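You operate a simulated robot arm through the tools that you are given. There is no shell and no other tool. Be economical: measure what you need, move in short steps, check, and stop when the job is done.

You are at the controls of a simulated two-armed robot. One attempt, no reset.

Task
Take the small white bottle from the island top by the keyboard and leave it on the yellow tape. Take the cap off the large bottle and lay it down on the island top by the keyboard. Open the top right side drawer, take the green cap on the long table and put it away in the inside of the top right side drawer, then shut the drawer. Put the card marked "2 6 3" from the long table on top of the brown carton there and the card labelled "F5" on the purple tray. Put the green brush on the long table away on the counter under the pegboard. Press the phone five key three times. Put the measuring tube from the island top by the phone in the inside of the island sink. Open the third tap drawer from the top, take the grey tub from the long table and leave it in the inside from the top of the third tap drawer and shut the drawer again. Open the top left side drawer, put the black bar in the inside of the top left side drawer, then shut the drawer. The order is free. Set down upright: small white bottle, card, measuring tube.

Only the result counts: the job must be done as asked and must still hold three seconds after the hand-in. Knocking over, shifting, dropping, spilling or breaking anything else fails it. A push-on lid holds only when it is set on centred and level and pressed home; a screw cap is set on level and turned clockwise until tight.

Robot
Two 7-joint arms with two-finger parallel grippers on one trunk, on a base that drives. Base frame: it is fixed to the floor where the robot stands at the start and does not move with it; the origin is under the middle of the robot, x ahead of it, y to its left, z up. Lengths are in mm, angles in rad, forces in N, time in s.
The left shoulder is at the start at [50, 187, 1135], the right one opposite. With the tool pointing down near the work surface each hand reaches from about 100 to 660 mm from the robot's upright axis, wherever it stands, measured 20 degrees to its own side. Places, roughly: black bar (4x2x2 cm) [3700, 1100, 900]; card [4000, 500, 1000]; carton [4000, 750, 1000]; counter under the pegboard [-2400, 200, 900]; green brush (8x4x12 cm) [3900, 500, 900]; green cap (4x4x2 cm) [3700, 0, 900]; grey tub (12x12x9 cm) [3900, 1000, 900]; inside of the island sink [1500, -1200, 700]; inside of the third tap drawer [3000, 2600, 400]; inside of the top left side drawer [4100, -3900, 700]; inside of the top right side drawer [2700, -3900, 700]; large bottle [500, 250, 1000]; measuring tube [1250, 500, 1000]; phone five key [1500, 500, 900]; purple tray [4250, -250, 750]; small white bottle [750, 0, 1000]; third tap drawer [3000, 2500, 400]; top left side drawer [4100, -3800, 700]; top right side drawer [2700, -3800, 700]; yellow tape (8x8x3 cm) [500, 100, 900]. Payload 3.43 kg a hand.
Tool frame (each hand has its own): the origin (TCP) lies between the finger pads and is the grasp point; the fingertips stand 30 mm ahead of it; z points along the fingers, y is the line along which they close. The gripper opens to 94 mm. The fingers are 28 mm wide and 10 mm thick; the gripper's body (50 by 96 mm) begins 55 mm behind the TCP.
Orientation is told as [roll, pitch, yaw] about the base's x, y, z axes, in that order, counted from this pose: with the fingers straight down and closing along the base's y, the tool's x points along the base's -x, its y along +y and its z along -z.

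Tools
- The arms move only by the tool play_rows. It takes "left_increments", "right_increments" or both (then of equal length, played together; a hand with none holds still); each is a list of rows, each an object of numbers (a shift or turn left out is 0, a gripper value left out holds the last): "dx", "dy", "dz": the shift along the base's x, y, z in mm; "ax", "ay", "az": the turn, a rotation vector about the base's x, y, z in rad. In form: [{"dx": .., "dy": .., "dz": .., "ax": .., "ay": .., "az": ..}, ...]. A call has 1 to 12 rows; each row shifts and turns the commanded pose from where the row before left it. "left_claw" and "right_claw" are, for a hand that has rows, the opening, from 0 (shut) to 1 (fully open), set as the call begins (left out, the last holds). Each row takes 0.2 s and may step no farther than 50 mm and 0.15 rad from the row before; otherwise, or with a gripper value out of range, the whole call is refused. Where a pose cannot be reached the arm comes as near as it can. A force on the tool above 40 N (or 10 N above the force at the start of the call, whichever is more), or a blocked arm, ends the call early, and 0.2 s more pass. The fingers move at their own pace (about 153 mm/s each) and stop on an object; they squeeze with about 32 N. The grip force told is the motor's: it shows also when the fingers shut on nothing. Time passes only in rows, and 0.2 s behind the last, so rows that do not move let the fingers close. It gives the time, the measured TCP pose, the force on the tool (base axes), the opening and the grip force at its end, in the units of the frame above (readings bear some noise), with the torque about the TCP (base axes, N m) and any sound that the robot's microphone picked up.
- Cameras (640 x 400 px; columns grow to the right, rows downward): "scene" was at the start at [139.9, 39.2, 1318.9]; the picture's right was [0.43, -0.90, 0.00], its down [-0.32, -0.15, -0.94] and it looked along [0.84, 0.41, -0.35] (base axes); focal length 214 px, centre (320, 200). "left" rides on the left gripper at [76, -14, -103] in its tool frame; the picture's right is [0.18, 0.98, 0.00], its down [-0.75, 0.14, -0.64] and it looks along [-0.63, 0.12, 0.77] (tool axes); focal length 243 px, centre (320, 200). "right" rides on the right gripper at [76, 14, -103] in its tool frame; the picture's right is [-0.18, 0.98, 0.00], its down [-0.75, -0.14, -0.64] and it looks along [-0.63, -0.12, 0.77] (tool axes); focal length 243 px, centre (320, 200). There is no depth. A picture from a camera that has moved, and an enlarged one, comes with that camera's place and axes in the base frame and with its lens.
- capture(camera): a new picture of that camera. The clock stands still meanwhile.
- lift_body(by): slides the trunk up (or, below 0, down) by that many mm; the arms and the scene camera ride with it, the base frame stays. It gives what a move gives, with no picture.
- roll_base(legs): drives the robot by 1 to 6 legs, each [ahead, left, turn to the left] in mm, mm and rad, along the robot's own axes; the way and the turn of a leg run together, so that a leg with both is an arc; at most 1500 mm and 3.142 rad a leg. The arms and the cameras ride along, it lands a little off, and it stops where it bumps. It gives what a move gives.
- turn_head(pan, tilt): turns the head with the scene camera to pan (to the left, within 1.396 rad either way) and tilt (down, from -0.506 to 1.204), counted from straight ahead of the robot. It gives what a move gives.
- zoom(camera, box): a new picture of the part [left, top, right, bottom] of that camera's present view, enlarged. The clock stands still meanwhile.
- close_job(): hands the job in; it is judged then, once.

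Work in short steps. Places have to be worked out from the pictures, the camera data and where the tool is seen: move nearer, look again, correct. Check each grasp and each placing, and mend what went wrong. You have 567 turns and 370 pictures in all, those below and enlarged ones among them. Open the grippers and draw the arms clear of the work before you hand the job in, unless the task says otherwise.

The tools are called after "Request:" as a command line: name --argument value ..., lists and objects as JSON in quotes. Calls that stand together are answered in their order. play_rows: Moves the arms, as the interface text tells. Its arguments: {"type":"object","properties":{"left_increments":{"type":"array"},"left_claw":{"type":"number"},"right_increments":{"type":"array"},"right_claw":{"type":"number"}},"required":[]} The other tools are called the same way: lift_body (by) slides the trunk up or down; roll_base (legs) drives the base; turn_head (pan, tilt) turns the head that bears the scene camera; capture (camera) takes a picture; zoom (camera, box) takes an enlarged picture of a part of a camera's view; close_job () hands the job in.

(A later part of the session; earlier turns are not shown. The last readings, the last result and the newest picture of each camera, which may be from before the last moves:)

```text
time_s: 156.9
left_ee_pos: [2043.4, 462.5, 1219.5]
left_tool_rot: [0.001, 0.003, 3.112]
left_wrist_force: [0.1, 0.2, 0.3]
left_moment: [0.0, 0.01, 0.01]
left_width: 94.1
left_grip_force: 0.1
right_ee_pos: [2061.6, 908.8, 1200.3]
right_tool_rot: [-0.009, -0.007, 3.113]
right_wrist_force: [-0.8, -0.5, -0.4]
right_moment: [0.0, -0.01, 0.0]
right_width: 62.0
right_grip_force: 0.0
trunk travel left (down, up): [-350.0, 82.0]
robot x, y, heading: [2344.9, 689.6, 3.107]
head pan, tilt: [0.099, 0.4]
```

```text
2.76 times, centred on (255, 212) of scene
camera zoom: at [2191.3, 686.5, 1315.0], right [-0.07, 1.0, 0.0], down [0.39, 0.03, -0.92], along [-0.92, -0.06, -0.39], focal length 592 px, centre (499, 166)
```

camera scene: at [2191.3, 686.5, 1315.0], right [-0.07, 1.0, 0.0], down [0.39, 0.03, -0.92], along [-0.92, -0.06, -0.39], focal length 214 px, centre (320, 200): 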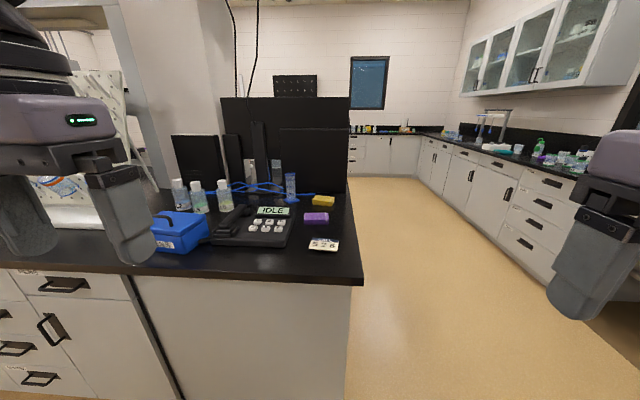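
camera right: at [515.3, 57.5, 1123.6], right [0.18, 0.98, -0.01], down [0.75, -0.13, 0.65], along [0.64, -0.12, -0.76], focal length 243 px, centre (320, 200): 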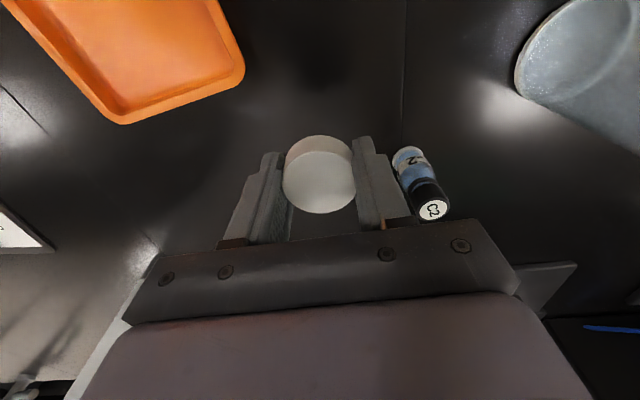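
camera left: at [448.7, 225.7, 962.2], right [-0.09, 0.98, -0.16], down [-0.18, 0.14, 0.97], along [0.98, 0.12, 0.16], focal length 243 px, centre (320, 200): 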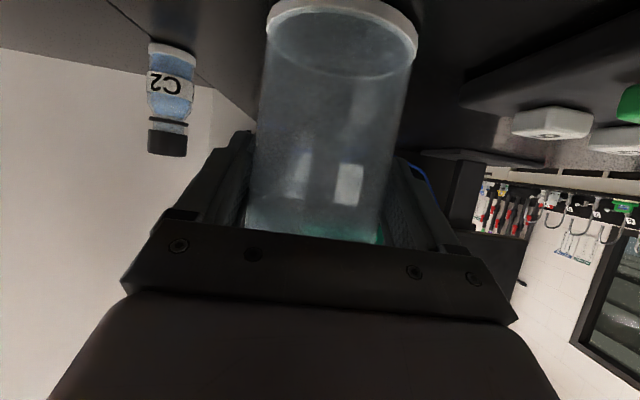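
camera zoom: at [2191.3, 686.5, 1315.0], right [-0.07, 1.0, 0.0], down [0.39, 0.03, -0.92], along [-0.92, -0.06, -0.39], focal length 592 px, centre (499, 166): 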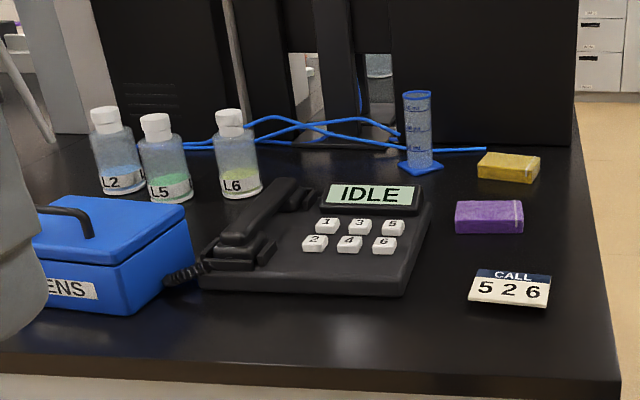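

Five key at about (1520,502), tube base at (1230,483); the island's end face is at y≈766, so both are in reach from that end. Drive there and face −y.

Request:
roll_base --legs '[[0, -620, 0], [970, 0, 0], [0, 0, 1.6]]'

Request:
turn_head --pan 0.0 --tilt 0.5

Request:
capture --camera "scene"

```text
time_s: 171.6
left_ee_pos: [1646.0, 1077.7, 1220.2]
left_tool_rot: [0.001, 0.003, -1.548]
left_wrist_force: [-0.6, -0.3, 0.7]
left_moment: [0.0, 0.02, -0.05]
left_width: 93.9
left_grip_force: 0.1
right_ee_pos: [1199.3, 1070.6, 1198.4]
right_tool_rot: [-0.009, -0.007, -1.546]
right_wrist_force: [-0.3, -0.2, -0.3]
right_moment: [0.0, 0.01, 0.02]
right_width: 62.0
right_grip_force: 0.1
trunk travel left (down, up): [-350.0, 82.0]
robot x, y, heading: [1397.9, 1367.6, -1.552]
head pan, tilt: [0.099, 0.4]
```

```text
time_s: 172.2
left_ee_pos: [1644.7, 1077.0, 1219.1]
left_tool_rot: [0.001, 0.002, -1.549]
left_wrist_force: [0.0, -1.1, 0.1]
left_moment: [-0.02, 0.02, 0.02]
left_width: 93.9
left_grip_force: 0.0
right_ee_pos: [1200.1, 1070.9, 1200.2]
right_tool_rot: [-0.009, -0.007, -1.545]
right_wrist_force: [-0.6, 0.4, 0.4]
right_moment: [-0.02, 0.03, 0.0]
right_width: 62.2
right_grip_force: 0.1
trunk travel left (down, up): [-350.0, 82.0]
robot x, y, heading: [1396.6, 1368.0, -1.548]
head pan, tilt: [0.0, 0.499]
```

```text
287 pictures are left
camera scene: at [1401.1, 1215.4, 1305.9], right [-1.0, -0.02, 0.0], down [-0.01, 0.48, -0.88], along [0.02, -0.88, -0.48], focal length 214 px, centre (320, 200)
```

scene: 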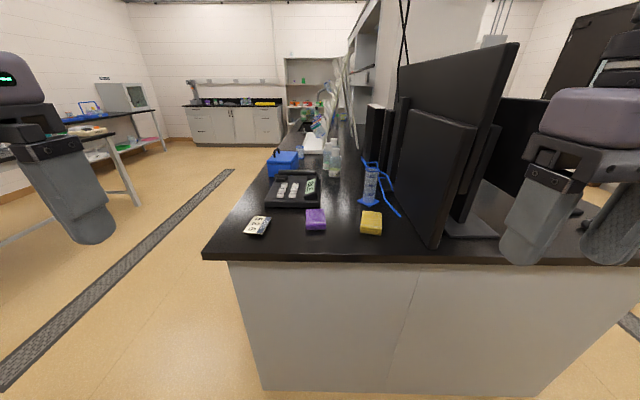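

Bring the hands a bit inward (away from the monitors) and creep ahead 270 mm.

Request:
play_rows --right_increments '[{"dx": 40}, {"dx": 40}, {}]' --left_increments '[{"dx": -30}, {"dx": -30}, {}]'

Request:
roll_base --legs '[[265, 0, -0.022]]'

Request:
turn_head --pan 0.0 --tilt 0.6

Request:
capture --camera "scene"

```text
time_s: 173.1
left_ee_pos: [1585.4, 1077.3, 1216.6]
left_tool_rot: [-0.001, 0.0, -1.549]
left_wrist_force: [0.3, -0.1, 0.0]
left_moment: [0.02, 0.01, 0.02]
left_width: 94.1
left_grip_force: 0.2
right_ee_pos: [1278.9, 1070.8, 1197.8]
right_tool_rot: [-0.008, -0.007, -1.546]
right_wrist_force: [-0.2, -0.7, 0.4]
right_moment: [0.0, 0.01, 0.01]
right_width: 62.0
right_grip_force: 0.0
trunk travel left (down, up): [-350.0, 82.0]
robot x, y, heading: [1399.6, 1365.4, -1.552]
head pan, tilt: [0.0, 0.499]
```

```text
time_s: 174.9
left_ee_pos: [1583.0, 808.3, 1219.2]
left_tool_rot: [-0.002, 0.002, -1.569]
left_wrist_force: [0.0, 0.1, -0.6]
left_moment: [0.02, 0.02, 0.0]
left_width: 94.0
left_grip_force: 0.0
right_ee_pos: [1274.4, 807.9, 1199.8]
right_tool_rot: [-0.011, -0.008, -1.565]
right_wrist_force: [-0.5, 0.3, 0.3]
right_moment: [0.0, 0.0, 0.01]
right_width: 61.9
right_grip_force: 0.0
trunk travel left (down, up): [-350.0, 82.0]
robot x, y, heading: [1403.4, 1099.6, -1.573]
head pan, tilt: [0.0, 0.499]
```

```text
time_s: 175.6
left_ee_pos: [1582.7, 808.1, 1218.4]
left_tool_rot: [0.0, 0.002, -1.57]
left_wrist_force: [-1.0, 0.3, 0.4]
left_moment: [-0.02, 0.01, -0.02]
left_width: 94.1
left_grip_force: 0.0
right_ee_pos: [1277.1, 808.7, 1199.4]
right_tool_rot: [-0.009, -0.007, -1.566]
right_wrist_force: [0.1, -0.7, 0.0]
right_moment: [-0.02, 0.0, -0.03]
right_width: 62.2
right_grip_force: 0.1
trunk travel left (down, up): [-350.0, 82.0]
robot x, y, heading: [1403.0, 1102.4, -1.569]
head pan, tilt: [0.0, 0.6]
```

```text
286 pictures are left
camera scene: at [1400.5, 953.9, 1296.8], right [-1.0, 0.0, 0.0], down [0.0, 0.56, -0.83], along [0.0, -0.83, -0.56], focal length 214 px, centre (320, 200)
```

scene: 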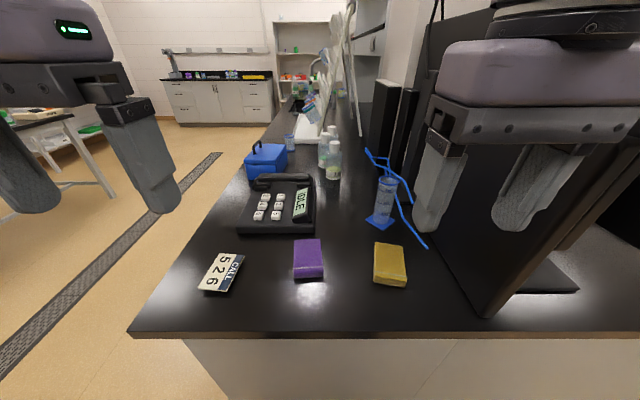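

Request:
zoom --camera "scene" --box '[220, 130, 440, 260]'

```text
2.91 times, centred on (330, 195) of scene
camera zoom: at [1400.5, 953.9, 1296.8], right [-1.0, 0.0, 0.0], down [0.0, 0.56, -0.83], along [0.0, -0.83, -0.56], focal length 624 px, centre (291, 214)
```

zoom: 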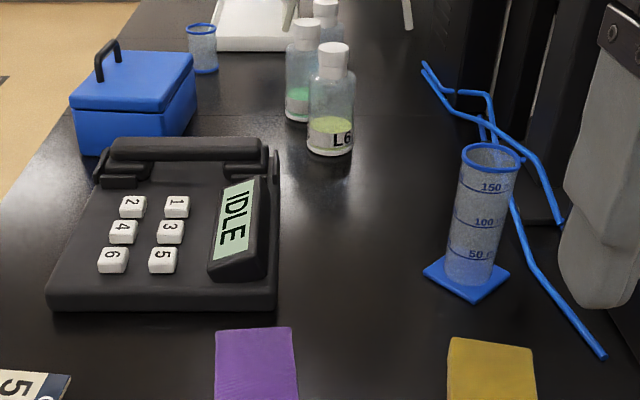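

Triangulation: five key at (1519,502,941); tube at (1228,478), 49 mm rim at z≈1036. First the key: bring the closed left hand above it.

Request:
roll_base --legs '[[15, 0, 0]]'

Request:
play_rows --left_increments '[{"dx": -9, "dy": -42, "dz": -20}, {"dx": -9, "dy": -42, "dz": -20}, {"dx": -9, "dy": -42, "dz": -20}, {"dx": -9, "dy": -42, "dz": -20}, {"dx": -9, "dy": -42, "dz": -20}, {"dx": -9, "dy": -42, "dz": -20}, {"dx": -9, "dy": -42, "dz": -20}, {}]' --left_claw 0

Request:
capture --camera "left"

Request:
capture --camera "scene"

```text
time_s: 176.4
left_ee_pos: [1581.1, 794.0, 1217.6]
left_tool_rot: [-0.001, 0.003, -1.572]
left_wrist_force: [-0.3, 0.2, 0.5]
left_moment: [-0.01, 0.0, 0.0]
left_width: 93.9
left_grip_force: 0.0
right_ee_pos: [1275.0, 795.0, 1199.2]
right_tool_rot: [-0.01, -0.007, -1.568]
right_wrist_force: [0.0, 0.0, 0.4]
right_moment: [-0.03, 0.0, 0.02]
right_width: 62.0
right_grip_force: 0.1
trunk travel left (down, up): [-350.0, 82.0]
robot x, y, heading: [1406.7, 1084.0, -1.577]
head pan, tilt: [0.0, 0.6]
```

```text
time_s: 178.2
left_ee_pos: [1584.3, 633.5, 1144.7]
left_tool_rot: [-0.003, -0.001, -1.568]
left_wrist_force: [-0.6, 0.4, 0.4]
left_moment: [-0.02, 0.02, 0.0]
left_width: 0.0
left_grip_force: 32.2
left hand out of reach, approached as far as the arm can: row 3, 4, 5, 6, 7
right_ee_pos: [1275.1, 794.2, 1200.2]
right_tool_rot: [-0.008, -0.008, -1.568]
right_wrist_force: [0.0, 0.8, -0.2]
right_moment: [0.04, -0.02, -0.02]
right_width: 61.9
right_grip_force: 0.1
trunk travel left (down, up): [-350.0, 82.0]
robot x, y, heading: [1402.3, 1089.8, -1.571]
head pan, tilt: [0.0, 0.6]
```

```text
284 pictures are left
camera left: at [1570.0, 708.7, 1247.2], right [0.98, 0.19, 0.0], down [0.15, -0.75, 0.64], along [0.12, -0.63, -0.77], focal length 243 px, centre (320, 200)
```

left: 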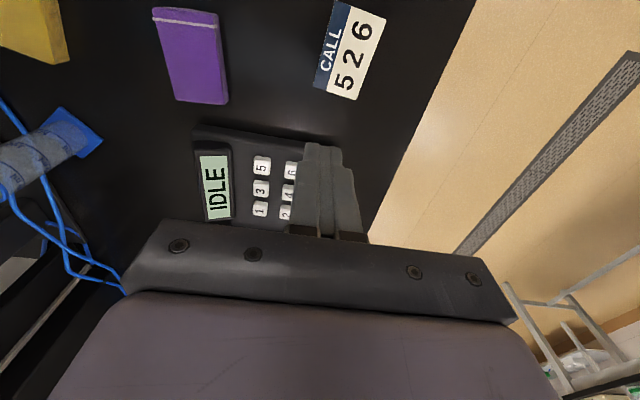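

```text
283 pictures are left
camera scene: at [1400.6, 938.9, 1296.8], right [-1.0, 0.0, 0.0], down [0.0, 0.56, -0.83], along [0.0, -0.83, -0.56], focal length 214 px, centre (320, 200)
```

scene: 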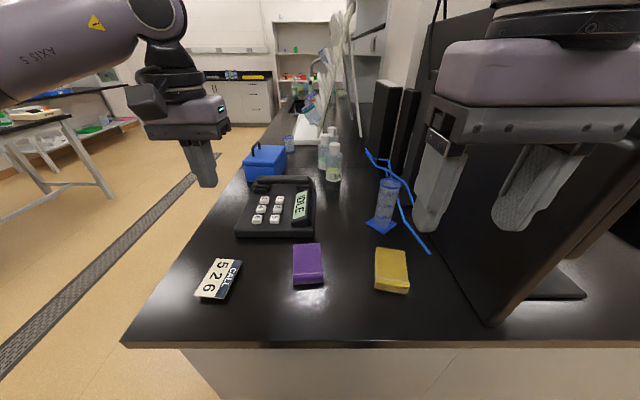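

Reach is better low down, so descend first and then advance.

Request:
play_rows --left_increments '[{"dz": -40, "dx": -10}, {"dz": -40, "dx": -15}, {"dx": -20, "dy": -30}, {"dx": -20, "dy": -35}, {"dy": -35}, {"dy": -35}, {}]'

Request:
capture --camera "left"

```text
time_s: 179.8
left_ee_pos: [1609.9, 580.6, 1061.7]
left_tool_rot: [-0.001, -0.002, -1.572]
left_wrist_force: [-0.1, 0.3, -0.8]
left_moment: [0.0, 0.01, -0.02]
left_width: 0.2
left_grip_force: 31.5
left hand out of reach, approached as far as the arm can: row 2, 3, 4, 5, 6
right_ee_pos: [1274.9, 793.7, 1198.1]
right_tool_rot: [-0.009, -0.007, -1.566]
right_wrist_force: [1.3, -0.2, -0.6]
right_moment: [-0.03, 0.02, 0.03]
right_width: 61.8
right_grip_force: 0.1
trunk travel left (down, up): [-350.0, 82.0]
robot x, y, heading: [1404.0, 1086.6, -1.575]
head pan, tilt: [0.0, 0.6]
```

```text
282 pictures are left
camera left: at [1595.6, 656.8, 1163.4], right [0.98, 0.18, 0.0], down [0.14, -0.75, 0.64], along [0.12, -0.63, -0.77], focal length 243 px, centre (320, 200)
```

left: 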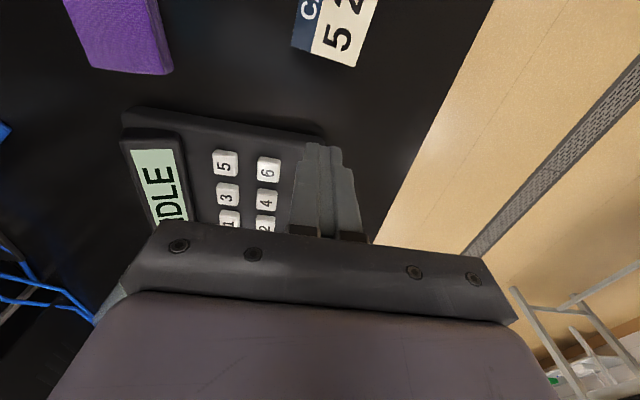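

The left arm stops oddly early; retract it low and try a fresh extension path.

Request:
play_rows --left_increments '[{"dx": -10, "dy": 48}, {"dx": -10, "dy": 48}, {"dx": -10, "dy": 48}, {"dx": -10, "dy": 48}, {"dx": -20, "dy": 20, "dz": 30}, {}]'

Request:
play_rows --left_increments '[{"dx": -10, "dy": -40, "dz": -15}, {"dx": -10, "dy": -40, "dz": -15}, {"dx": -5, "dy": -40, "dz": -15}, {"dy": -40, "dz": -15}, {"dy": -40, "dz": -10}, {"dy": -40, "dz": -10}, {"dy": -40}, {}]'

```text
time_s: 181.2
left_ee_pos: [1548.3, 796.0, 1089.2]
left_tool_rot: [0.0, 0.003, -1.571]
left_wrist_force: [0.4, 0.0, -0.2]
left_moment: [0.02, -0.05, 0.0]
left_width: 0.2
left_grip_force: 31.7
right_ee_pos: [1274.0, 794.5, 1199.3]
right_tool_rot: [-0.008, -0.007, -1.566]
right_wrist_force: [-0.1, -0.7, -0.2]
right_moment: [0.03, -0.04, -0.03]
right_width: 62.2
right_grip_force: 0.0
trunk travel left (down, up): [-350.0, 82.0]
robot x, y, heading: [1403.3, 1086.1, -1.568]
head pan, tilt: [0.0, 0.6]
```

```text
time_s: 183.0
left_ee_pos: [1609.2, 583.5, 1013.5]
left_tool_rot: [0.0, 0.001, -1.571]
left_wrist_force: [0.0, -0.8, 0.4]
left_moment: [-0.01, 0.0, 0.01]
left_width: 0.0
left_grip_force: 31.9
left hand out of reach, approached as far as the arm can: row 3, 4, 5, 6, 7
right_ee_pos: [1276.2, 793.8, 1198.1]
right_tool_rot: [-0.009, -0.007, -1.569]
right_wrist_force: [0.7, -1.1, 0.3]
right_moment: [-0.03, -0.02, 0.01]
right_width: 62.1
right_grip_force: 0.2
trunk travel left (down, up): [-350.0, 82.0]
robot x, y, heading: [1402.7, 1088.6, -1.572]
head pan, tilt: [0.0, 0.6]
```

The left arm's posture limits it; I'll press the key later from the long side. Retract the left hand, nudge the base ahead to contact, and go for the tube with the right hand.

Request:
play_rows --left_increments '[{"dy": 45}, {"dy": 45}, {"dx": -10, "dy": 45, "dz": 20}, {"dx": -10, "dy": 45, "dz": 20}, {"dy": 45, "dz": 20}, {"dz": 50}, {"dz": 50}, {"dz": 40}, {}]' --left_claw 1

Request:
roll_base --legs '[[30, 0, 0]]'

Request:
capture --camera "scene"

```text
refused: row 3 steps farther than a row can; nothing moved
```

```text
time_s: 183.8
left_ee_pos: [1606.8, 577.4, 1018.7]
left_tool_rot: [-0.002, -0.005, -1.575]
left_wrist_force: [0.3, 0.6, 0.2]
left_moment: [0.01, 0.01, 0.0]
left_width: 0.3
left_grip_force: 31.7
right_ee_pos: [1274.1, 793.5, 1199.4]
right_tool_rot: [-0.016, -0.018, -1.563]
right_wrist_force: [1.0, -0.2, -1.0]
right_moment: [-0.02, 0.05, 0.0]
right_width: 61.8
right_grip_force: 0.2
trunk travel left (down, up): [-350.0, 82.0]
robot x, y, heading: [1405.3, 1076.7, -1.579]
head pan, tilt: [0.0, 0.6]
stopped in leg 1: the robot was blocked; the commanded pose is now the measured one
```

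```text
281 pictures are left
camera scene: at [1400.6, 936.4, 1297.7], right [-1.0, 0.01, 0.0], down [0.0, 0.56, -0.83], along [-0.01, -0.83, -0.56], focal length 214 px, centre (320, 200)
```

scene: 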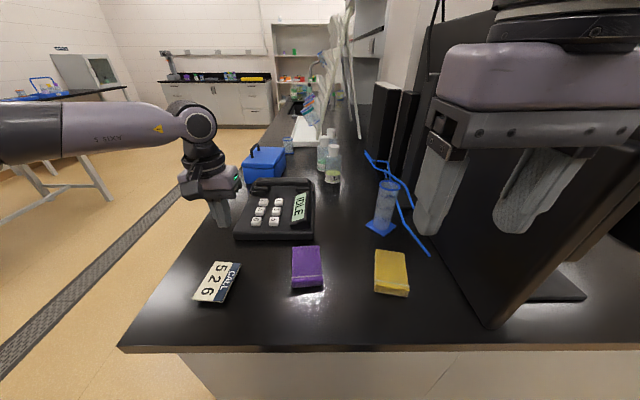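

Request:
play_rows --left_increments '[{"dy": 45}, {"dy": 45}, {"dx": -10, "dy": 42, "dz": 20}, {"dx": -10, "dy": 42, "dz": 20}, {"dy": 42, "dz": 20}, {"dz": 48}, {"dz": 48}, {"dz": 40}, {}]' --left_claw 1

Request:
play_rows --right_increments '[{"dx": -10, "dy": -45}, {"dx": -10, "dy": -45}, {"dx": -10, "dy": -45}, {"dx": -10, "dy": -45}, {}]' --right_claw 1

Request:
capture --camera "right"

Request:
capture --camera "scene"

```text
time_s: 185.8
left_ee_pos: [1586.5, 796.5, 1215.2]
left_tool_rot: [-0.002, -0.007, -1.578]
left_wrist_force: [-0.1, -0.4, -0.5]
left_moment: [-0.01, -0.01, 0.01]
left_width: 93.6
left_grip_force: 0.1
right_ee_pos: [1275.0, 794.0, 1199.5]
right_tool_rot: [-0.015, -0.019, -1.563]
right_wrist_force: [-0.4, -0.1, -0.4]
right_moment: [-0.02, -0.02, -0.02]
right_width: 62.1
right_grip_force: 0.1
trunk travel left (down, up): [-350.0, 82.0]
robot x, y, heading: [1402.9, 1071.1, -1.579]
head pan, tilt: [0.0, 0.6]
```

```text
time_s: 187.2
left_ee_pos: [1599.2, 828.5, 1219.3]
left_tool_rot: [-0.015, -0.035, -1.581]
left_wrist_force: [0.1, 0.3, 0.0]
left_moment: [0.0, 0.06, -0.03]
left_width: 94.0
left_grip_force: 0.1
right_ee_pos: [1257.2, 652.2, 1231.4]
right_tool_rot: [-0.047, -0.076, -1.53]
right_wrist_force: [-0.7, -0.8, 0.0]
right_moment: [0.02, -0.03, -0.02]
right_width: 94.0
right_grip_force: 0.1
trunk travel left (down, up): [-350.0, 82.0]
robot x, y, heading: [1404.6, 1085.7, -1.578]
head pan, tilt: [0.0, 0.6]
stopped in row 5 (right hand): the arm was blocked; the commanded pose is now the measured one
```

```text
280 pictures are left
camera right: at [1273.7, 737.5, 1326.6], right [0.99, -0.15, -0.03], down [-0.08, -0.71, 0.7], along [-0.13, -0.69, -0.71], focal length 243 px, centre (320, 200)
```

right: 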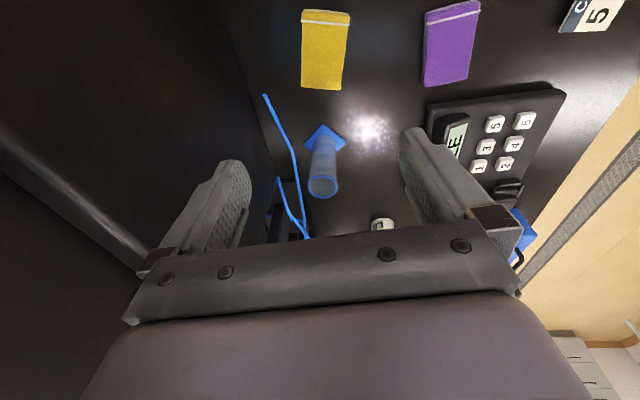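

```text
279 pictures are left
camera scene: at [1416.1, 972.8, 1302.5], right [-1.0, 0.01, 0.01], down [-0.01, 0.54, -0.84], along [-0.02, -0.84, -0.54], focal length 214 px, centre (320, 200)
```

scene: 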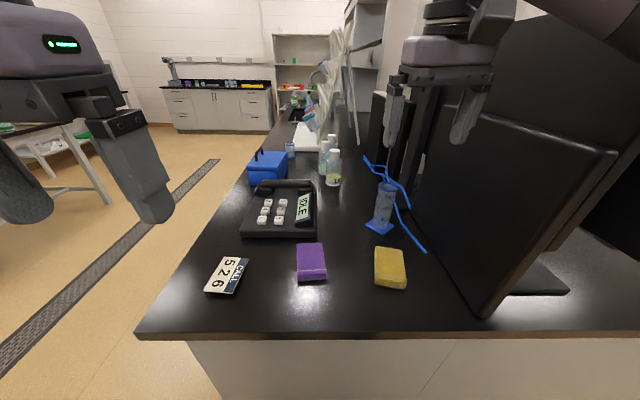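

The right arm was blocked (likely elbow against the monitor). Retract immediately.

Request:
play_rows --right_increments '[{"dx": 20, "dy": 40}, {"dx": 20, "dy": 40}, {"dx": 10, "dy": 45}, {}]'

Request:
capture --camera "scene"

Request:
capture --camera "left"

```text
time_s: 188.2
left_ee_pos: [1583.1, 807.2, 1216.8]
left_tool_rot: [-0.001, -0.015, -1.579]
left_wrist_force: [-0.2, 0.2, -0.6]
left_moment: [0.02, -0.01, 0.01]
left_width: 93.8
left_grip_force: 0.0
right_ee_pos: [1287.8, 751.8, 1213.6]
right_tool_rot: [-0.022, -0.05, -1.552]
right_wrist_force: [0.0, 0.0, 0.3]
right_moment: [-0.01, 0.0, -0.02]
right_width: 93.8
right_grip_force: 0.0
trunk travel left (down, up): [-350.0, 82.0]
robot x, y, heading: [1406.3, 1082.1, -1.572]
head pan, tilt: [0.0, 0.6]
```

```text
278 pictures are left
camera scene: at [1397.6, 948.8, 1299.5], right [-1.0, 0.01, 0.0], down [0.01, 0.55, -0.83], along [-0.01, -0.83, -0.55], focal length 214 px, centre (320, 200)
```

scene: 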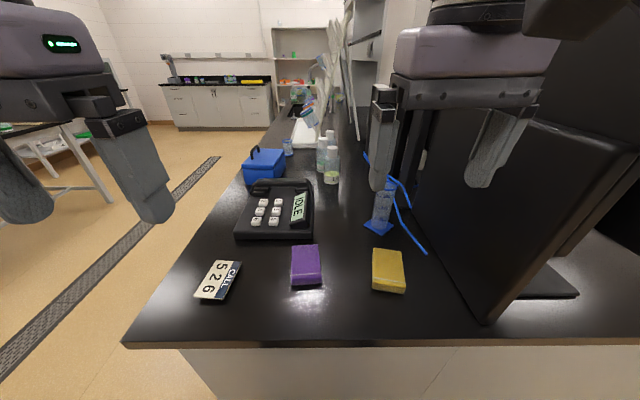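

```text
277 pictures are left
camera left: at [1570.0, 884.2, 1317.5], right [0.98, 0.18, 0.0], down [0.14, -0.74, 0.65], along [0.11, -0.64, -0.76], focal length 243 px, centre (320, 200)
```

left: 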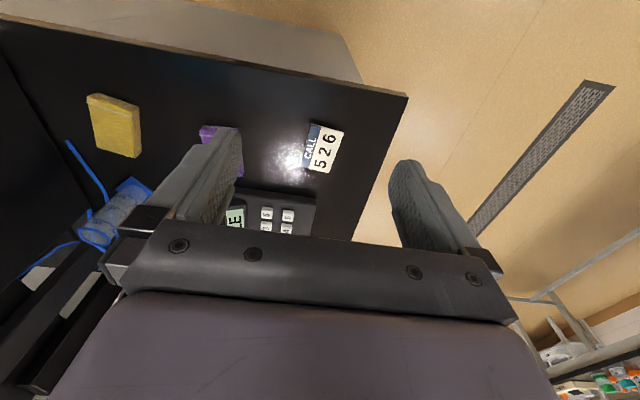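

Nothing moved on the table. I back off and shift the robot 115 mm toward +x so the elbow stays clear of the monitor.

Request:
roll_base --legs '[[-40, 0, 0], [0, 115, 0], [30, 0, 0]]'

Request:
lift_body --by 60

Request:
capture --camera "scene"

```text
time_s: 190.8
left_ee_pos: [1700.2, 802.7, 1211.0]
left_tool_rot: [-0.003, 0.002, -1.574]
left_wrist_force: [0.0, -0.2, 0.3]
left_moment: [-0.01, 0.03, -0.01]
left_width: 93.7
left_grip_force: 0.1
right_ee_pos: [1406.2, 747.7, 1204.9]
right_tool_rot: [-0.024, -0.024, -1.541]
right_wrist_force: [-0.1, 0.2, 0.3]
right_moment: [0.02, 0.04, 0.0]
right_width: 94.0
right_grip_force: 0.1
trunk travel left (down, up): [-350.0, 82.0]
robot x, y, heading: [1521.0, 1094.9, -1.579]
head pan, tilt: [0.0, 0.6]
```

```text
time_s: 191.8
left_ee_pos: [1700.0, 803.0, 1271.5]
left_tool_rot: [0.0, -0.001, -1.575]
left_wrist_force: [0.7, -0.6, 0.2]
left_moment: [-0.01, -0.02, 0.01]
left_width: 94.1
left_grip_force: 0.0
right_ee_pos: [1405.3, 747.2, 1263.6]
right_tool_rot: [-0.023, -0.024, -1.541]
right_wrist_force: [0.5, 0.3, 0.2]
right_moment: [-0.02, 0.01, 0.0]
right_width: 93.9
right_grip_force: 0.0
trunk travel left (down, up): [-410.0, 22.0]
robot x, y, heading: [1518.2, 1092.0, -1.578]
head pan, tilt: [0.0, 0.6]
```

```text
276 pictures are left
camera scene: at [1514.2, 943.8, 1356.7], right [-1.0, 0.0, 0.0], down [0.0, 0.57, -0.82], along [0.0, -0.82, -0.57], focal length 214 px, centre (320, 200)
```

scene: 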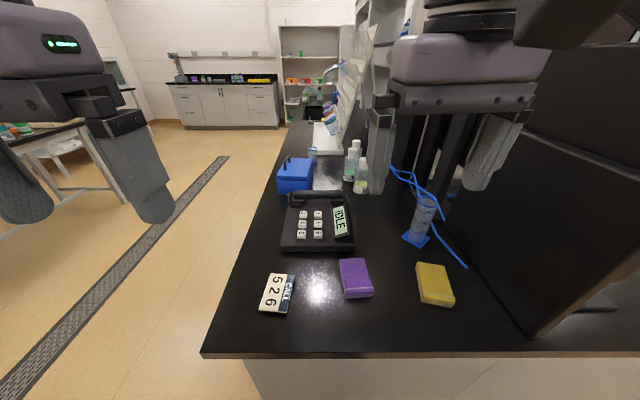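

Now extend the right hand straight ahead at x≈1360 first (elbow away from the monitor).

Request:
play_rows --right_increments '[{"dx": -10, "dy": -40, "dz": -20, "ax": 0.02, "ay": 0.02, "az": -0.03}, {"dx": -10, "dy": -40, "dz": -20}, {"dx": -10, "dy": -40, "dz": -20}, {"dx": -10, "dy": -40, "dz": -20}, {"dx": -10, "dy": -40, "dz": -20}, {}]'

Request:
capture --camera "scene"

Request:
capture --camera "right"

```text
time_s: 193.2
left_ee_pos: [1699.5, 804.1, 1272.0]
left_tool_rot: [-0.003, 0.002, -1.573]
left_wrist_force: [0.5, -0.3, 0.1]
left_moment: [-0.02, -0.02, 0.01]
left_width: 94.0
left_grip_force: 0.0
right_ee_pos: [1353.9, 548.0, 1165.7]
right_tool_rot: [-0.044, -0.004, -1.568]
right_wrist_force: [0.0, 0.5, -0.4]
right_moment: [0.05, 0.0, 0.01]
right_width: 94.0
right_grip_force: 0.0
trunk travel left (down, up): [-410.0, 22.0]
robot x, y, heading: [1519.2, 1087.7, -1.574]
head pan, tilt: [0.0, 0.6]
```

```text
275 pictures are left
camera scene: at [1514.1, 944.5, 1356.8], right [-1.0, 0.0, 0.0], down [0.0, 0.56, -0.83], along [0.0, -0.83, -0.56], focal length 214 px, centre (320, 200)
```

scene: 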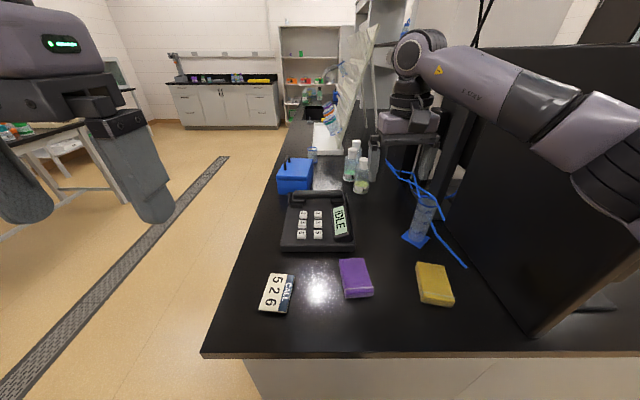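

```text
274 pictures are left
camera right: at [1373.4, 623.6, 1268.4], right [0.98, -0.18, -0.04], down [-0.11, -0.75, 0.65], along [-0.15, -0.63, -0.76], focal length 243 px, centre (320, 200)
```

right: 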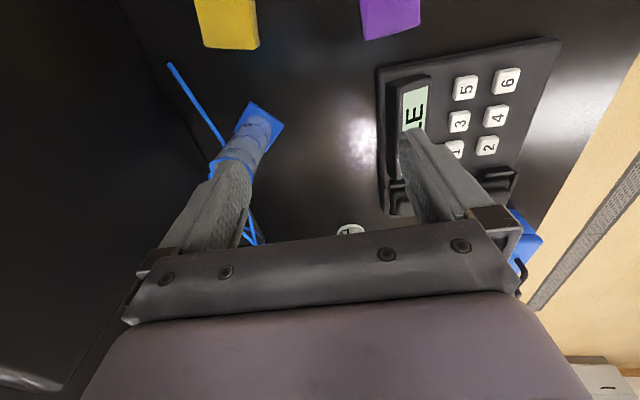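

Sweep toward the tube while descending (and levelling the tool).

Request:
play_rows --right_increments '[{"dx": -20, "dy": -15, "dz": -20, "ay": -0.044}, {"dx": -20, "dy": -15, "dz": -20}, {"dx": -20, "dy": -15, "dz": -20}, {"dx": -20, "dy": -10, "dz": -10}, {}]'

Request:
capture --camera "right"

Request:
capture --camera "scene"

```text
time_s: 194.3
left_ee_pos: [1700.6, 804.1, 1271.5]
left_tool_rot: [-0.002, -0.001, -1.573]
left_wrist_force: [0.8, 0.3, 0.6]
left_moment: [-0.02, 0.05, 0.0]
left_width: 94.1
left_grip_force: 0.0
right_ee_pos: [1272.3, 493.0, 1091.9]
right_tool_rot: [-0.002, -0.005, -1.571]
right_wrist_force: [0.3, -0.1, -1.6]
right_moment: [0.02, -0.01, 0.0]
right_width: 93.9
right_grip_force: 0.1
trunk travel left (down, up): [-410.0, 22.0]
robot x, y, heading: [1521.3, 1090.2, -1.572]
head pan, tilt: [0.0, 0.6]
```

```text
273 pictures are left
camera right: at [1286.4, 568.8, 1195.0], right [0.98, -0.18, 0.0], down [-0.14, -0.75, 0.65], along [-0.12, -0.63, -0.76], focal length 243 px, centre (320, 200)
```

right: 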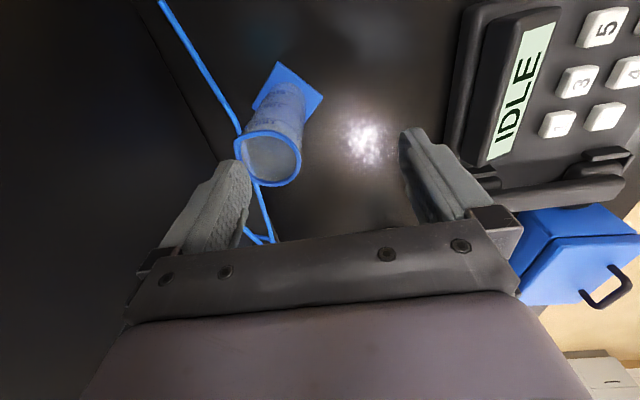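

```text
272 pictures are left
camera scene: at [1514.3, 944.1, 1356.8], right [-1.0, 0.0, 0.0], down [0.0, 0.56, -0.83], along [0.0, -0.83, -0.56], focal length 214 px, centre (320, 200)
```

scene: 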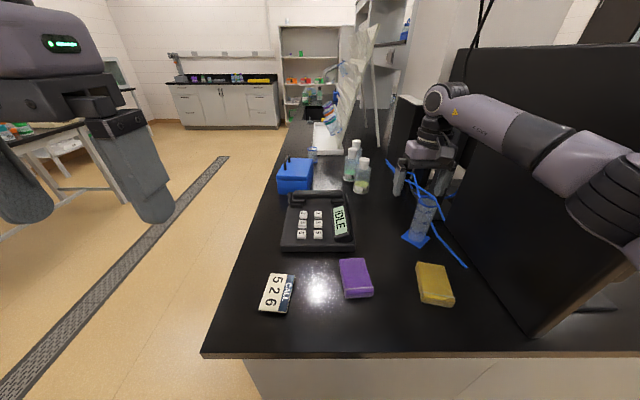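

Rim centre at (1230,483). Move over, then lower around the tube.

Request:
play_rows --right_increments '[{"dx": -21, "dy": -5}, {"dx": -21, "dy": -5}, {}]'

Request:
capture --camera "right"

```text
time_s: 195.2
left_ee_pos: [1699.9, 803.7, 1272.1]
left_tool_rot: [-0.001, -0.001, -1.574]
left_wrist_force: [-0.1, 0.2, -0.1]
left_moment: [0.0, -0.01, 0.02]
left_width: 93.9
left_grip_force: 0.0
right_ee_pos: [1232.7, 482.3, 1093.8]
right_tool_rot: [0.0, -0.003, -1.57]
right_wrist_force: [-0.5, -0.4, -0.1]
right_moment: [-0.03, -0.02, 0.0]
right_width: 93.9
right_grip_force: 0.1
trunk travel left (down, up): [-410.0, 22.0]
robot x, y, heading: [1518.7, 1093.1, -1.57]
head pan, tilt: [0.0, 0.6]
```

```text
271 pictures are left
camera right: at [1248.1, 557.3, 1198.0], right [0.98, -0.18, 0.0], down [-0.14, -0.75, 0.65], along [-0.12, -0.63, -0.76], focal length 243 px, centre (320, 200)
```

right: 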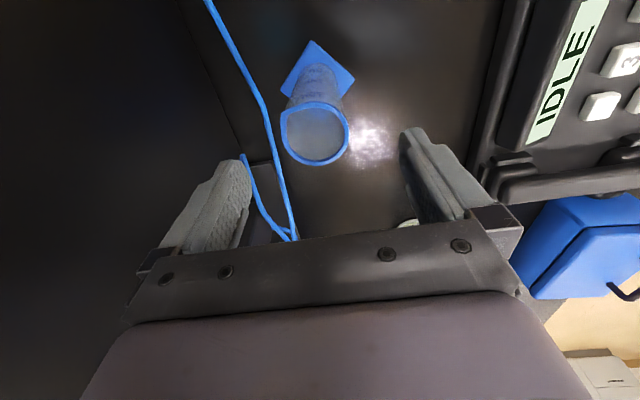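

Request:
play_rows --right_increments '[{"dx": -2, "dz": -25}, {"dz": -30}, {"dz": -27}, {}]'

Request:
capture --camera "right"

Request:
zoom --camera "scene" --box '[360, 130, 520, 260]'

```text
time_s: 196.2
left_ee_pos: [1702.4, 806.3, 1272.0]
left_tool_rot: [-0.004, -0.002, -1.574]
left_wrist_force: [0.0, 0.6, 0.2]
left_moment: [0.04, 0.0, -0.01]
left_width: 94.1
left_grip_force: 0.1
right_ee_pos: [1235.3, 485.3, 1013.9]
right_tool_rot: [-0.004, -0.005, -1.569]
right_wrist_force: [-0.8, -0.4, -0.3]
right_moment: [0.0, 0.03, 0.03]
right_width: 93.8
right_grip_force: 0.1
trunk travel left (down, up): [-410.0, 22.0]
robot x, y, heading: [1519.0, 1090.5, -1.573]
head pan, tilt: [0.0, 0.6]
```

```text
270 pictures are left
camera right: at [1250.1, 562.3, 1116.8], right [0.98, -0.18, 0.0], down [-0.14, -0.75, 0.65], along [-0.12, -0.64, -0.76], focal length 243 px, centre (320, 200)
```

right: 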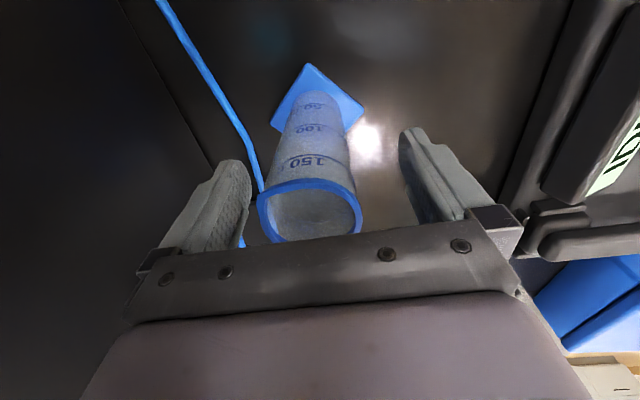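

```text
3.08 times, centred on (440, 195) of scene
camera zoom: at [1517.7, 945.7, 1357.0], right [-1.0, 0.0, 0.0], down [0.0, 0.56, -0.83], along [0.0, -0.83, -0.56], focal length 660 px, centre (-49, 215)
```

zoom: 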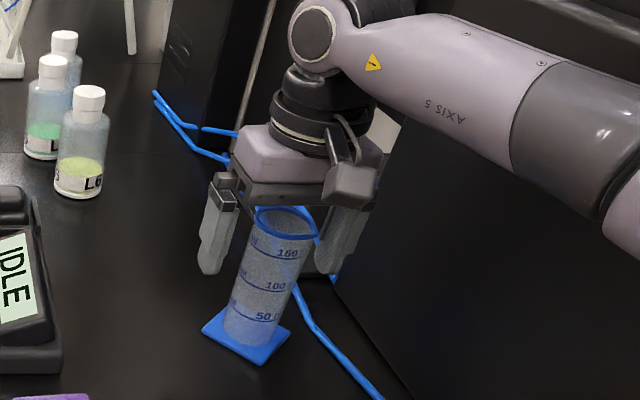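

Recentre −4 in x and close on the tube.

Request:
play_rows --right_increments '[{"dx": -4}, {}]'

Request:
play_rows --right_increments '[{}, {}, {}]' --right_claw 0

Request:
play_rows --right_increments '[{"dz": 10}, {"dz": 15}, {}]'

Request:
capture --camera "right"

```text
time_s: 196.8
left_ee_pos: [1703.6, 805.9, 1270.7]
left_tool_rot: [-0.004, -0.001, -1.574]
left_wrist_force: [0.2, 0.7, -0.3]
left_moment: [0.01, 0.0, 0.0]
left_width: 94.1
left_grip_force: 0.0
right_ee_pos: [1230.7, 485.7, 1012.3]
right_tool_rot: [-0.002, -0.003, -1.57]
right_wrist_force: [0.3, -0.1, -0.6]
right_moment: [-0.01, 0.0, -0.02]
right_width: 93.8
right_grip_force: 0.1
trunk travel left (down, up): [-410.0, 22.0]
robot x, y, heading: [1520.2, 1093.9, -1.572]
head pan, tilt: [0.0, 0.6]
```

```text
time_s: 197.6
left_ee_pos: [1703.1, 805.1, 1270.8]
left_tool_rot: [-0.004, -0.002, -1.573]
left_wrist_force: [-0.1, -0.2, -0.4]
left_moment: [0.01, -0.01, 0.03]
left_width: 93.9
left_grip_force: 0.1
right_ee_pos: [1231.3, 487.3, 1013.4]
right_tool_rot: [-0.004, -0.004, -1.571]
right_wrist_force: [0.5, 0.2, -0.1]
right_moment: [0.01, -0.01, 0.0]
right_width: 45.3
right_grip_force: 31.6
trunk travel left (down, up): [-410.0, 22.0]
robot x, y, heading: [1518.6, 1090.8, -1.572]
head pan, tilt: [0.0, 0.6]
```

```text
time_s: 198.3
left_ee_pos: [1699.5, 803.0, 1272.0]
left_tool_rot: [-0.001, 0.001, -1.575]
left_wrist_force: [0.5, -0.1, -0.8]
left_moment: [0.02, -0.02, -0.01]
left_width: 94.0
left_grip_force: 0.0
right_ee_pos: [1227.5, 483.5, 1036.7]
right_tool_rot: [-0.002, -0.005, -1.574]
right_wrist_force: [-0.5, 0.7, -1.0]
right_moment: [0.02, 0.02, 0.01]
right_width: 45.0
right_grip_force: 31.8
trunk travel left (down, up): [-410.0, 22.0]
robot x, y, heading: [1513.1, 1092.5, -1.578]
head pan, tilt: [0.0, 0.6]
```

```text
268 pictures are left
camera right: at [1241.9, 559.3, 1140.4], right [0.98, -0.19, 0.0], down [-0.14, -0.75, 0.65], along [-0.12, -0.63, -0.76], focal length 243 px, centre (320, 200)
```

right: 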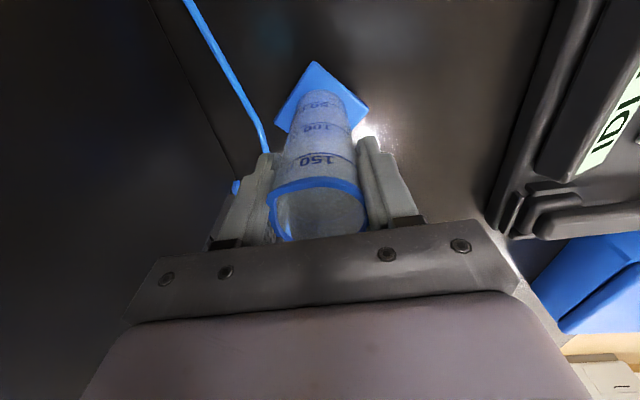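

Tube held. Retreat by the mirrored path: toward +x and up, then back toward the robot.

Request:
play_rows --right_increments '[{"dx": 30, "dy": 8, "dz": 20}, {"dx": 30, "dy": 12, "dz": 20}, {"dx": 30, "dy": 15, "dz": 20}, {"dx": 30, "dy": 20, "dz": 20}, {"dx": 10, "dy": 40, "dz": 20}, {"dx": 10, "dy": 40, "dz": 20}, {"dx": 10, "dy": 40, "dz": 20}, {"dx": 10, "dy": 40, "dz": 10}, {"dy": 40}, {}]'

Request:
capture --camera "scene"

```text
time_s: 200.6
left_ee_pos: [1711.4, 814.4, 1272.9]
left_tool_rot: [-0.01, -0.011, -1.575]
left_wrist_force: [-0.6, 0.1, -0.6]
left_moment: [-0.01, -0.01, 0.03]
left_width: 94.1
left_grip_force: 0.0
right_ee_pos: [1398.2, 749.8, 1189.6]
right_tool_rot: [-0.01, -0.012, -1.569]
right_wrist_force: [-0.6, -0.3, -0.5]
right_moment: [0.04, 0.01, -0.03]
right_width: 44.8
right_grip_force: 32.0
trunk travel left (down, up): [-410.0, 22.0]
robot x, y, heading: [1517.3, 1091.4, -1.572]
head pan, tilt: [0.0, 0.6]
```

```text
267 pictures are left
camera scene: at [1525.3, 954.6, 1357.6], right [-1.0, 0.0, 0.01], down [-0.01, 0.56, -0.83], along [-0.01, -0.83, -0.56], focal length 214 px, centre (320, 200)
```

scene: 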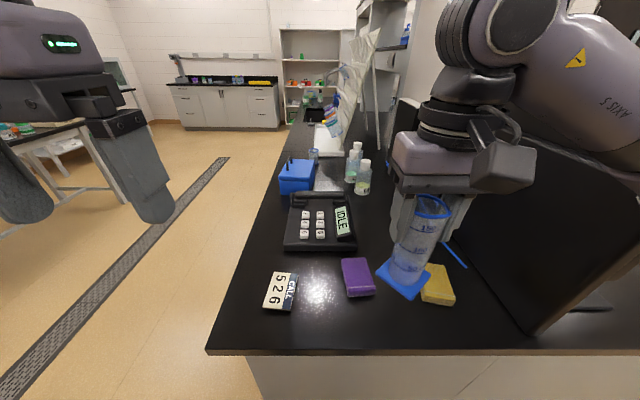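

There's a slight lean again (elbow near the monitor); I move the base away toward +x, then back.

Request:
roll_base --legs '[[0, 80, 0], [-120, 0, 0]]'

Request:
capture --camera "scene"

```text
time_s: 202.8
left_ee_pos: [1784.5, 924.2, 1272.4]
left_tool_rot: [-0.002, 0.001, -1.575]
left_wrist_force: [-0.6, 0.2, -0.4]
left_moment: [-0.02, 0.02, 0.01]
left_width: 93.9
left_grip_force: 0.0
right_ee_pos: [1471.6, 859.0, 1186.2]
right_tool_rot: [-0.001, -0.004, -1.572]
right_wrist_force: [-0.2, -1.1, -0.7]
right_moment: [-0.02, 0.03, 0.03]
right_width: 45.1
right_grip_force: 32.3
trunk travel left (down, up): [-410.0, 22.0]
robot x, y, heading: [1602.9, 1210.6, -1.574]
head pan, tilt: [0.0, 0.6]
```

```text
266 pictures are left
camera scene: at [1598.3, 1063.8, 1356.9], right [-1.0, 0.0, 0.0], down [0.0, 0.56, -0.83], along [0.0, -0.83, -0.56], focal length 214 px, centre (320, 200)
```

scene: 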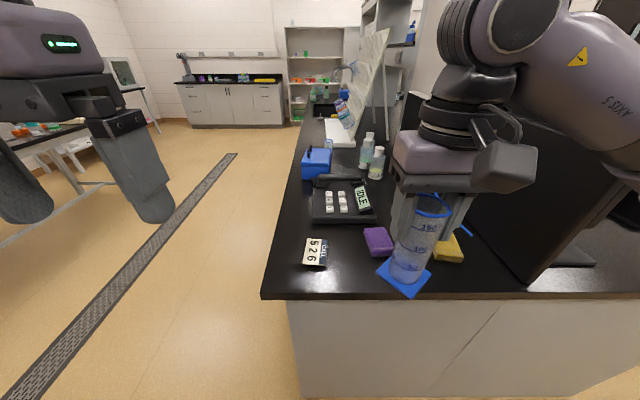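

Clear. Drive along the long side to the sink (x≈2300, y≈−1150), then turn to face −x.

Request:
roll_base --legs '[[0, 700, 0], [1200, 0, 0], [1150, 0, 0], [0, 0, -1.57]]'

Request:
turn_head --pan 0.0 --tilt 0.45

Request:
capture --camera "scene"

```text
time_s: 224.1
left_ee_pos: [2058.6, -1287.5, 1271.2]
left_tool_rot: [-0.002, -0.001, -3.091]
left_wrist_force: [-0.2, 0.7, 0.4]
left_moment: [-0.01, 0.03, 0.0]
left_width: 93.9
left_grip_force: 0.1
right_ee_pos: [1978.6, -979.4, 1186.5]
right_tool_rot: [0.0, -0.002, -3.084]
right_wrist_force: [-0.1, -0.2, -1.3]
right_moment: [0.03, 0.01, 0.01]
right_width: 45.1
right_grip_force: 31.8
trunk travel left (down, up): [-410.0, 22.0]
robot x, y, heading: [2334.9, -1089.9, -3.092]
head pan, tilt: [0.0, 0.6]
```

```text
time_s: 224.8
left_ee_pos: [2060.2, -1287.2, 1272.4]
left_tool_rot: [0.0, 0.002, -3.091]
left_wrist_force: [-0.3, 0.8, 0.4]
left_moment: [0.01, -0.02, 0.01]
left_width: 94.0
left_grip_force: 0.1
right_ee_pos: [1978.6, -977.4, 1185.8]
right_tool_rot: [0.001, -0.002, -3.085]
right_wrist_force: [-0.2, 0.3, -0.5]
right_moment: [0.0, -0.01, 0.01]
right_width: 44.7
right_grip_force: 31.8
trunk travel left (down, up): [-410.0, 22.0]
robot x, y, heading: [2334.5, -1087.0, -3.088]
head pan, tilt: [0.0, 0.45]
```

```text
265 pictures are left
camera scene: at [2184.4, -1097.3, 1370.2], right [-0.05, 1.0, 0.0], down [0.44, 0.02, -0.9], along [-0.9, -0.05, -0.44], focal length 214 px, centre (320, 200)
```

scene: 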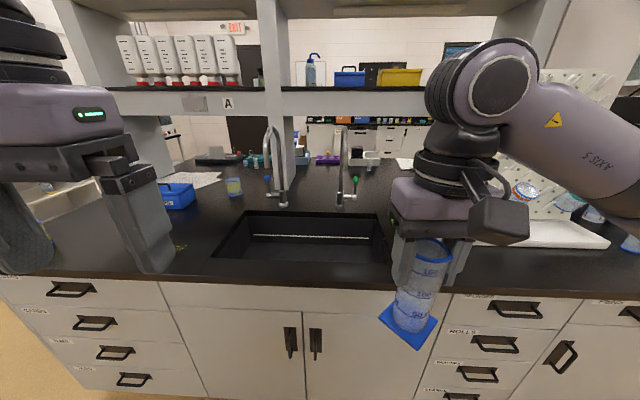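

The sink opening spans x≈1354–1672, y≈−1470…−900. Drive up to it with a small heading correction, aligned so the right arm works at y≈−1180.

Request:
roll_base --legs '[[0, 200, -0.05], [265, 0, 0]]'

Request:
turn_head --pan -0.2 --tilt 0.6

Request:
capture --camera "scene"

Request:
capture --camera "left"

```text
time_s: 228.6
left_ee_pos: [1793.0, -1464.3, 1271.3]
left_tool_rot: [0.0, -0.002, 3.136]
left_wrist_force: [-0.4, 0.8, 0.1]
left_moment: [0.01, -0.03, 0.04]
left_width: 93.9
left_grip_force: 0.1
right_ee_pos: [1729.9, -1152.7, 1185.8]
right_tool_rot: [-0.001, -0.003, 3.14]
right_wrist_force: [0.1, 0.9, -0.4]
right_moment: [0.0, -0.04, 0.0]
right_width: 45.0
right_grip_force: 31.6
trunk travel left (down, up): [-410.0, 22.0]
robot x, y, heading: [2082.7, -1287.2, 3.136]
head pan, tilt: [0.0, 0.45]
```

```text
time_s: 229.3
left_ee_pos: [1794.1, -1465.9, 1271.6]
left_tool_rot: [0.001, -0.001, 3.136]
left_wrist_force: [-0.5, 0.0, -1.0]
left_moment: [-0.01, -0.01, -0.02]
left_width: 94.1
left_grip_force: 0.0
right_ee_pos: [1729.3, -1152.9, 1186.3]
right_tool_rot: [-0.003, -0.004, 3.139]
right_wrist_force: [0.6, -0.1, 0.0]
right_moment: [0.03, 0.01, -0.01]
right_width: 45.2
right_grip_force: 31.9
trunk travel left (down, up): [-410.0, 22.0]
robot x, y, heading: [2079.3, -1282.8, 3.132]
head pan, tilt: [-0.201, 0.6]
```

```text
264 pictures are left
camera scene: at [1934.6, -1265.3, 1356.8], right [0.21, 0.98, 0.0], down [0.55, -0.12, -0.83], along [-0.81, 0.17, -0.56], focal length 214 px, centre (320, 200)
```

scene: 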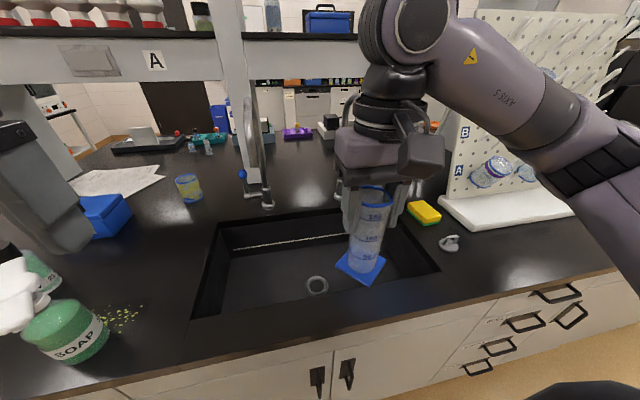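

```text
263 pictures are left
camera left: at [1870.2, -1452.1, 1373.5], right [0.18, -0.98, 0.0], down [-0.75, -0.14, 0.64], along [-0.63, -0.11, -0.77], focal length 243 px, centre (320, 200)
```

left: 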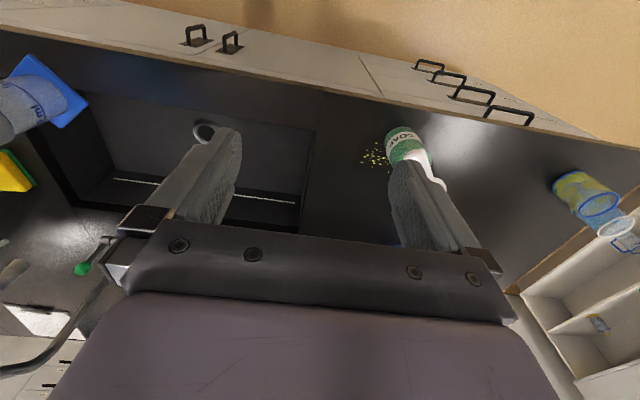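

Sink floor ≈ z 700 with the drain at (1496,−1182). I move the tube over (1550,−1120), clear of drain and faucets.

Request:
play_rows --right_increments '[{"dx": -45, "dy": 8, "dz": -10}, {"dx": -45, "dy": 8, "dz": -10}, {"dx": -45, "dy": 8, "dz": -20}, {"dx": -44, "dy": 9, "dz": -20}, {}]'

Request:
capture --camera "scene"

Request:
capture --camera "right"

```text
time_s: 230.5
left_ee_pos: [1793.8, -1465.0, 1270.8]
left_tool_rot: [0.0, 0.0, 3.136]
left_wrist_force: [1.0, 0.1, 0.5]
left_moment: [0.03, -0.01, -0.02]
left_width: 93.9
left_grip_force: 0.0
right_ee_pos: [1551.0, -1116.3, 1127.3]
right_tool_rot: [-0.002, -0.003, 3.141]
right_wrist_force: [-0.5, -0.1, -0.2]
right_moment: [0.02, -0.01, -0.03]
right_width: 45.1
right_grip_force: 31.6
trunk travel left (down, up): [-410.0, 22.0]
robot x, y, heading: [2083.0, -1285.8, 3.135]
head pan, tilt: [-0.201, 0.6]
```

```text
262 pictures are left
camera scene: at [1934.9, -1265.2, 1356.8], right [0.21, 0.98, 0.0], down [0.55, -0.12, -0.83], along [-0.81, 0.17, -0.56], focal length 214 px, centre (320, 200)
```

scene: 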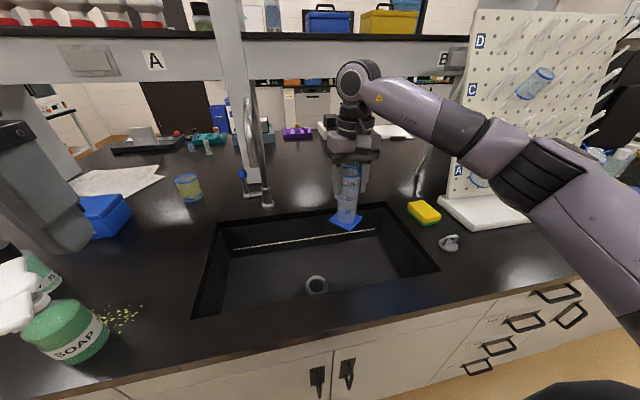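

```text
261 pictures are left
camera right: at [1628.9, -1132.0, 1231.4], right [-0.19, -0.98, 0.0], down [-0.75, 0.14, 0.65], along [-0.63, 0.12, -0.76], focal length 243 px, centre (320, 200)
```

right: 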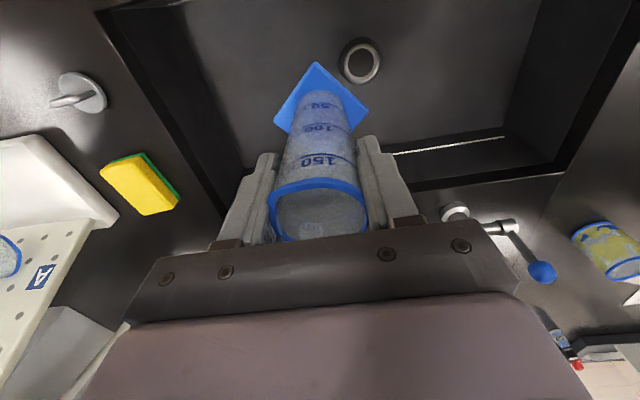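

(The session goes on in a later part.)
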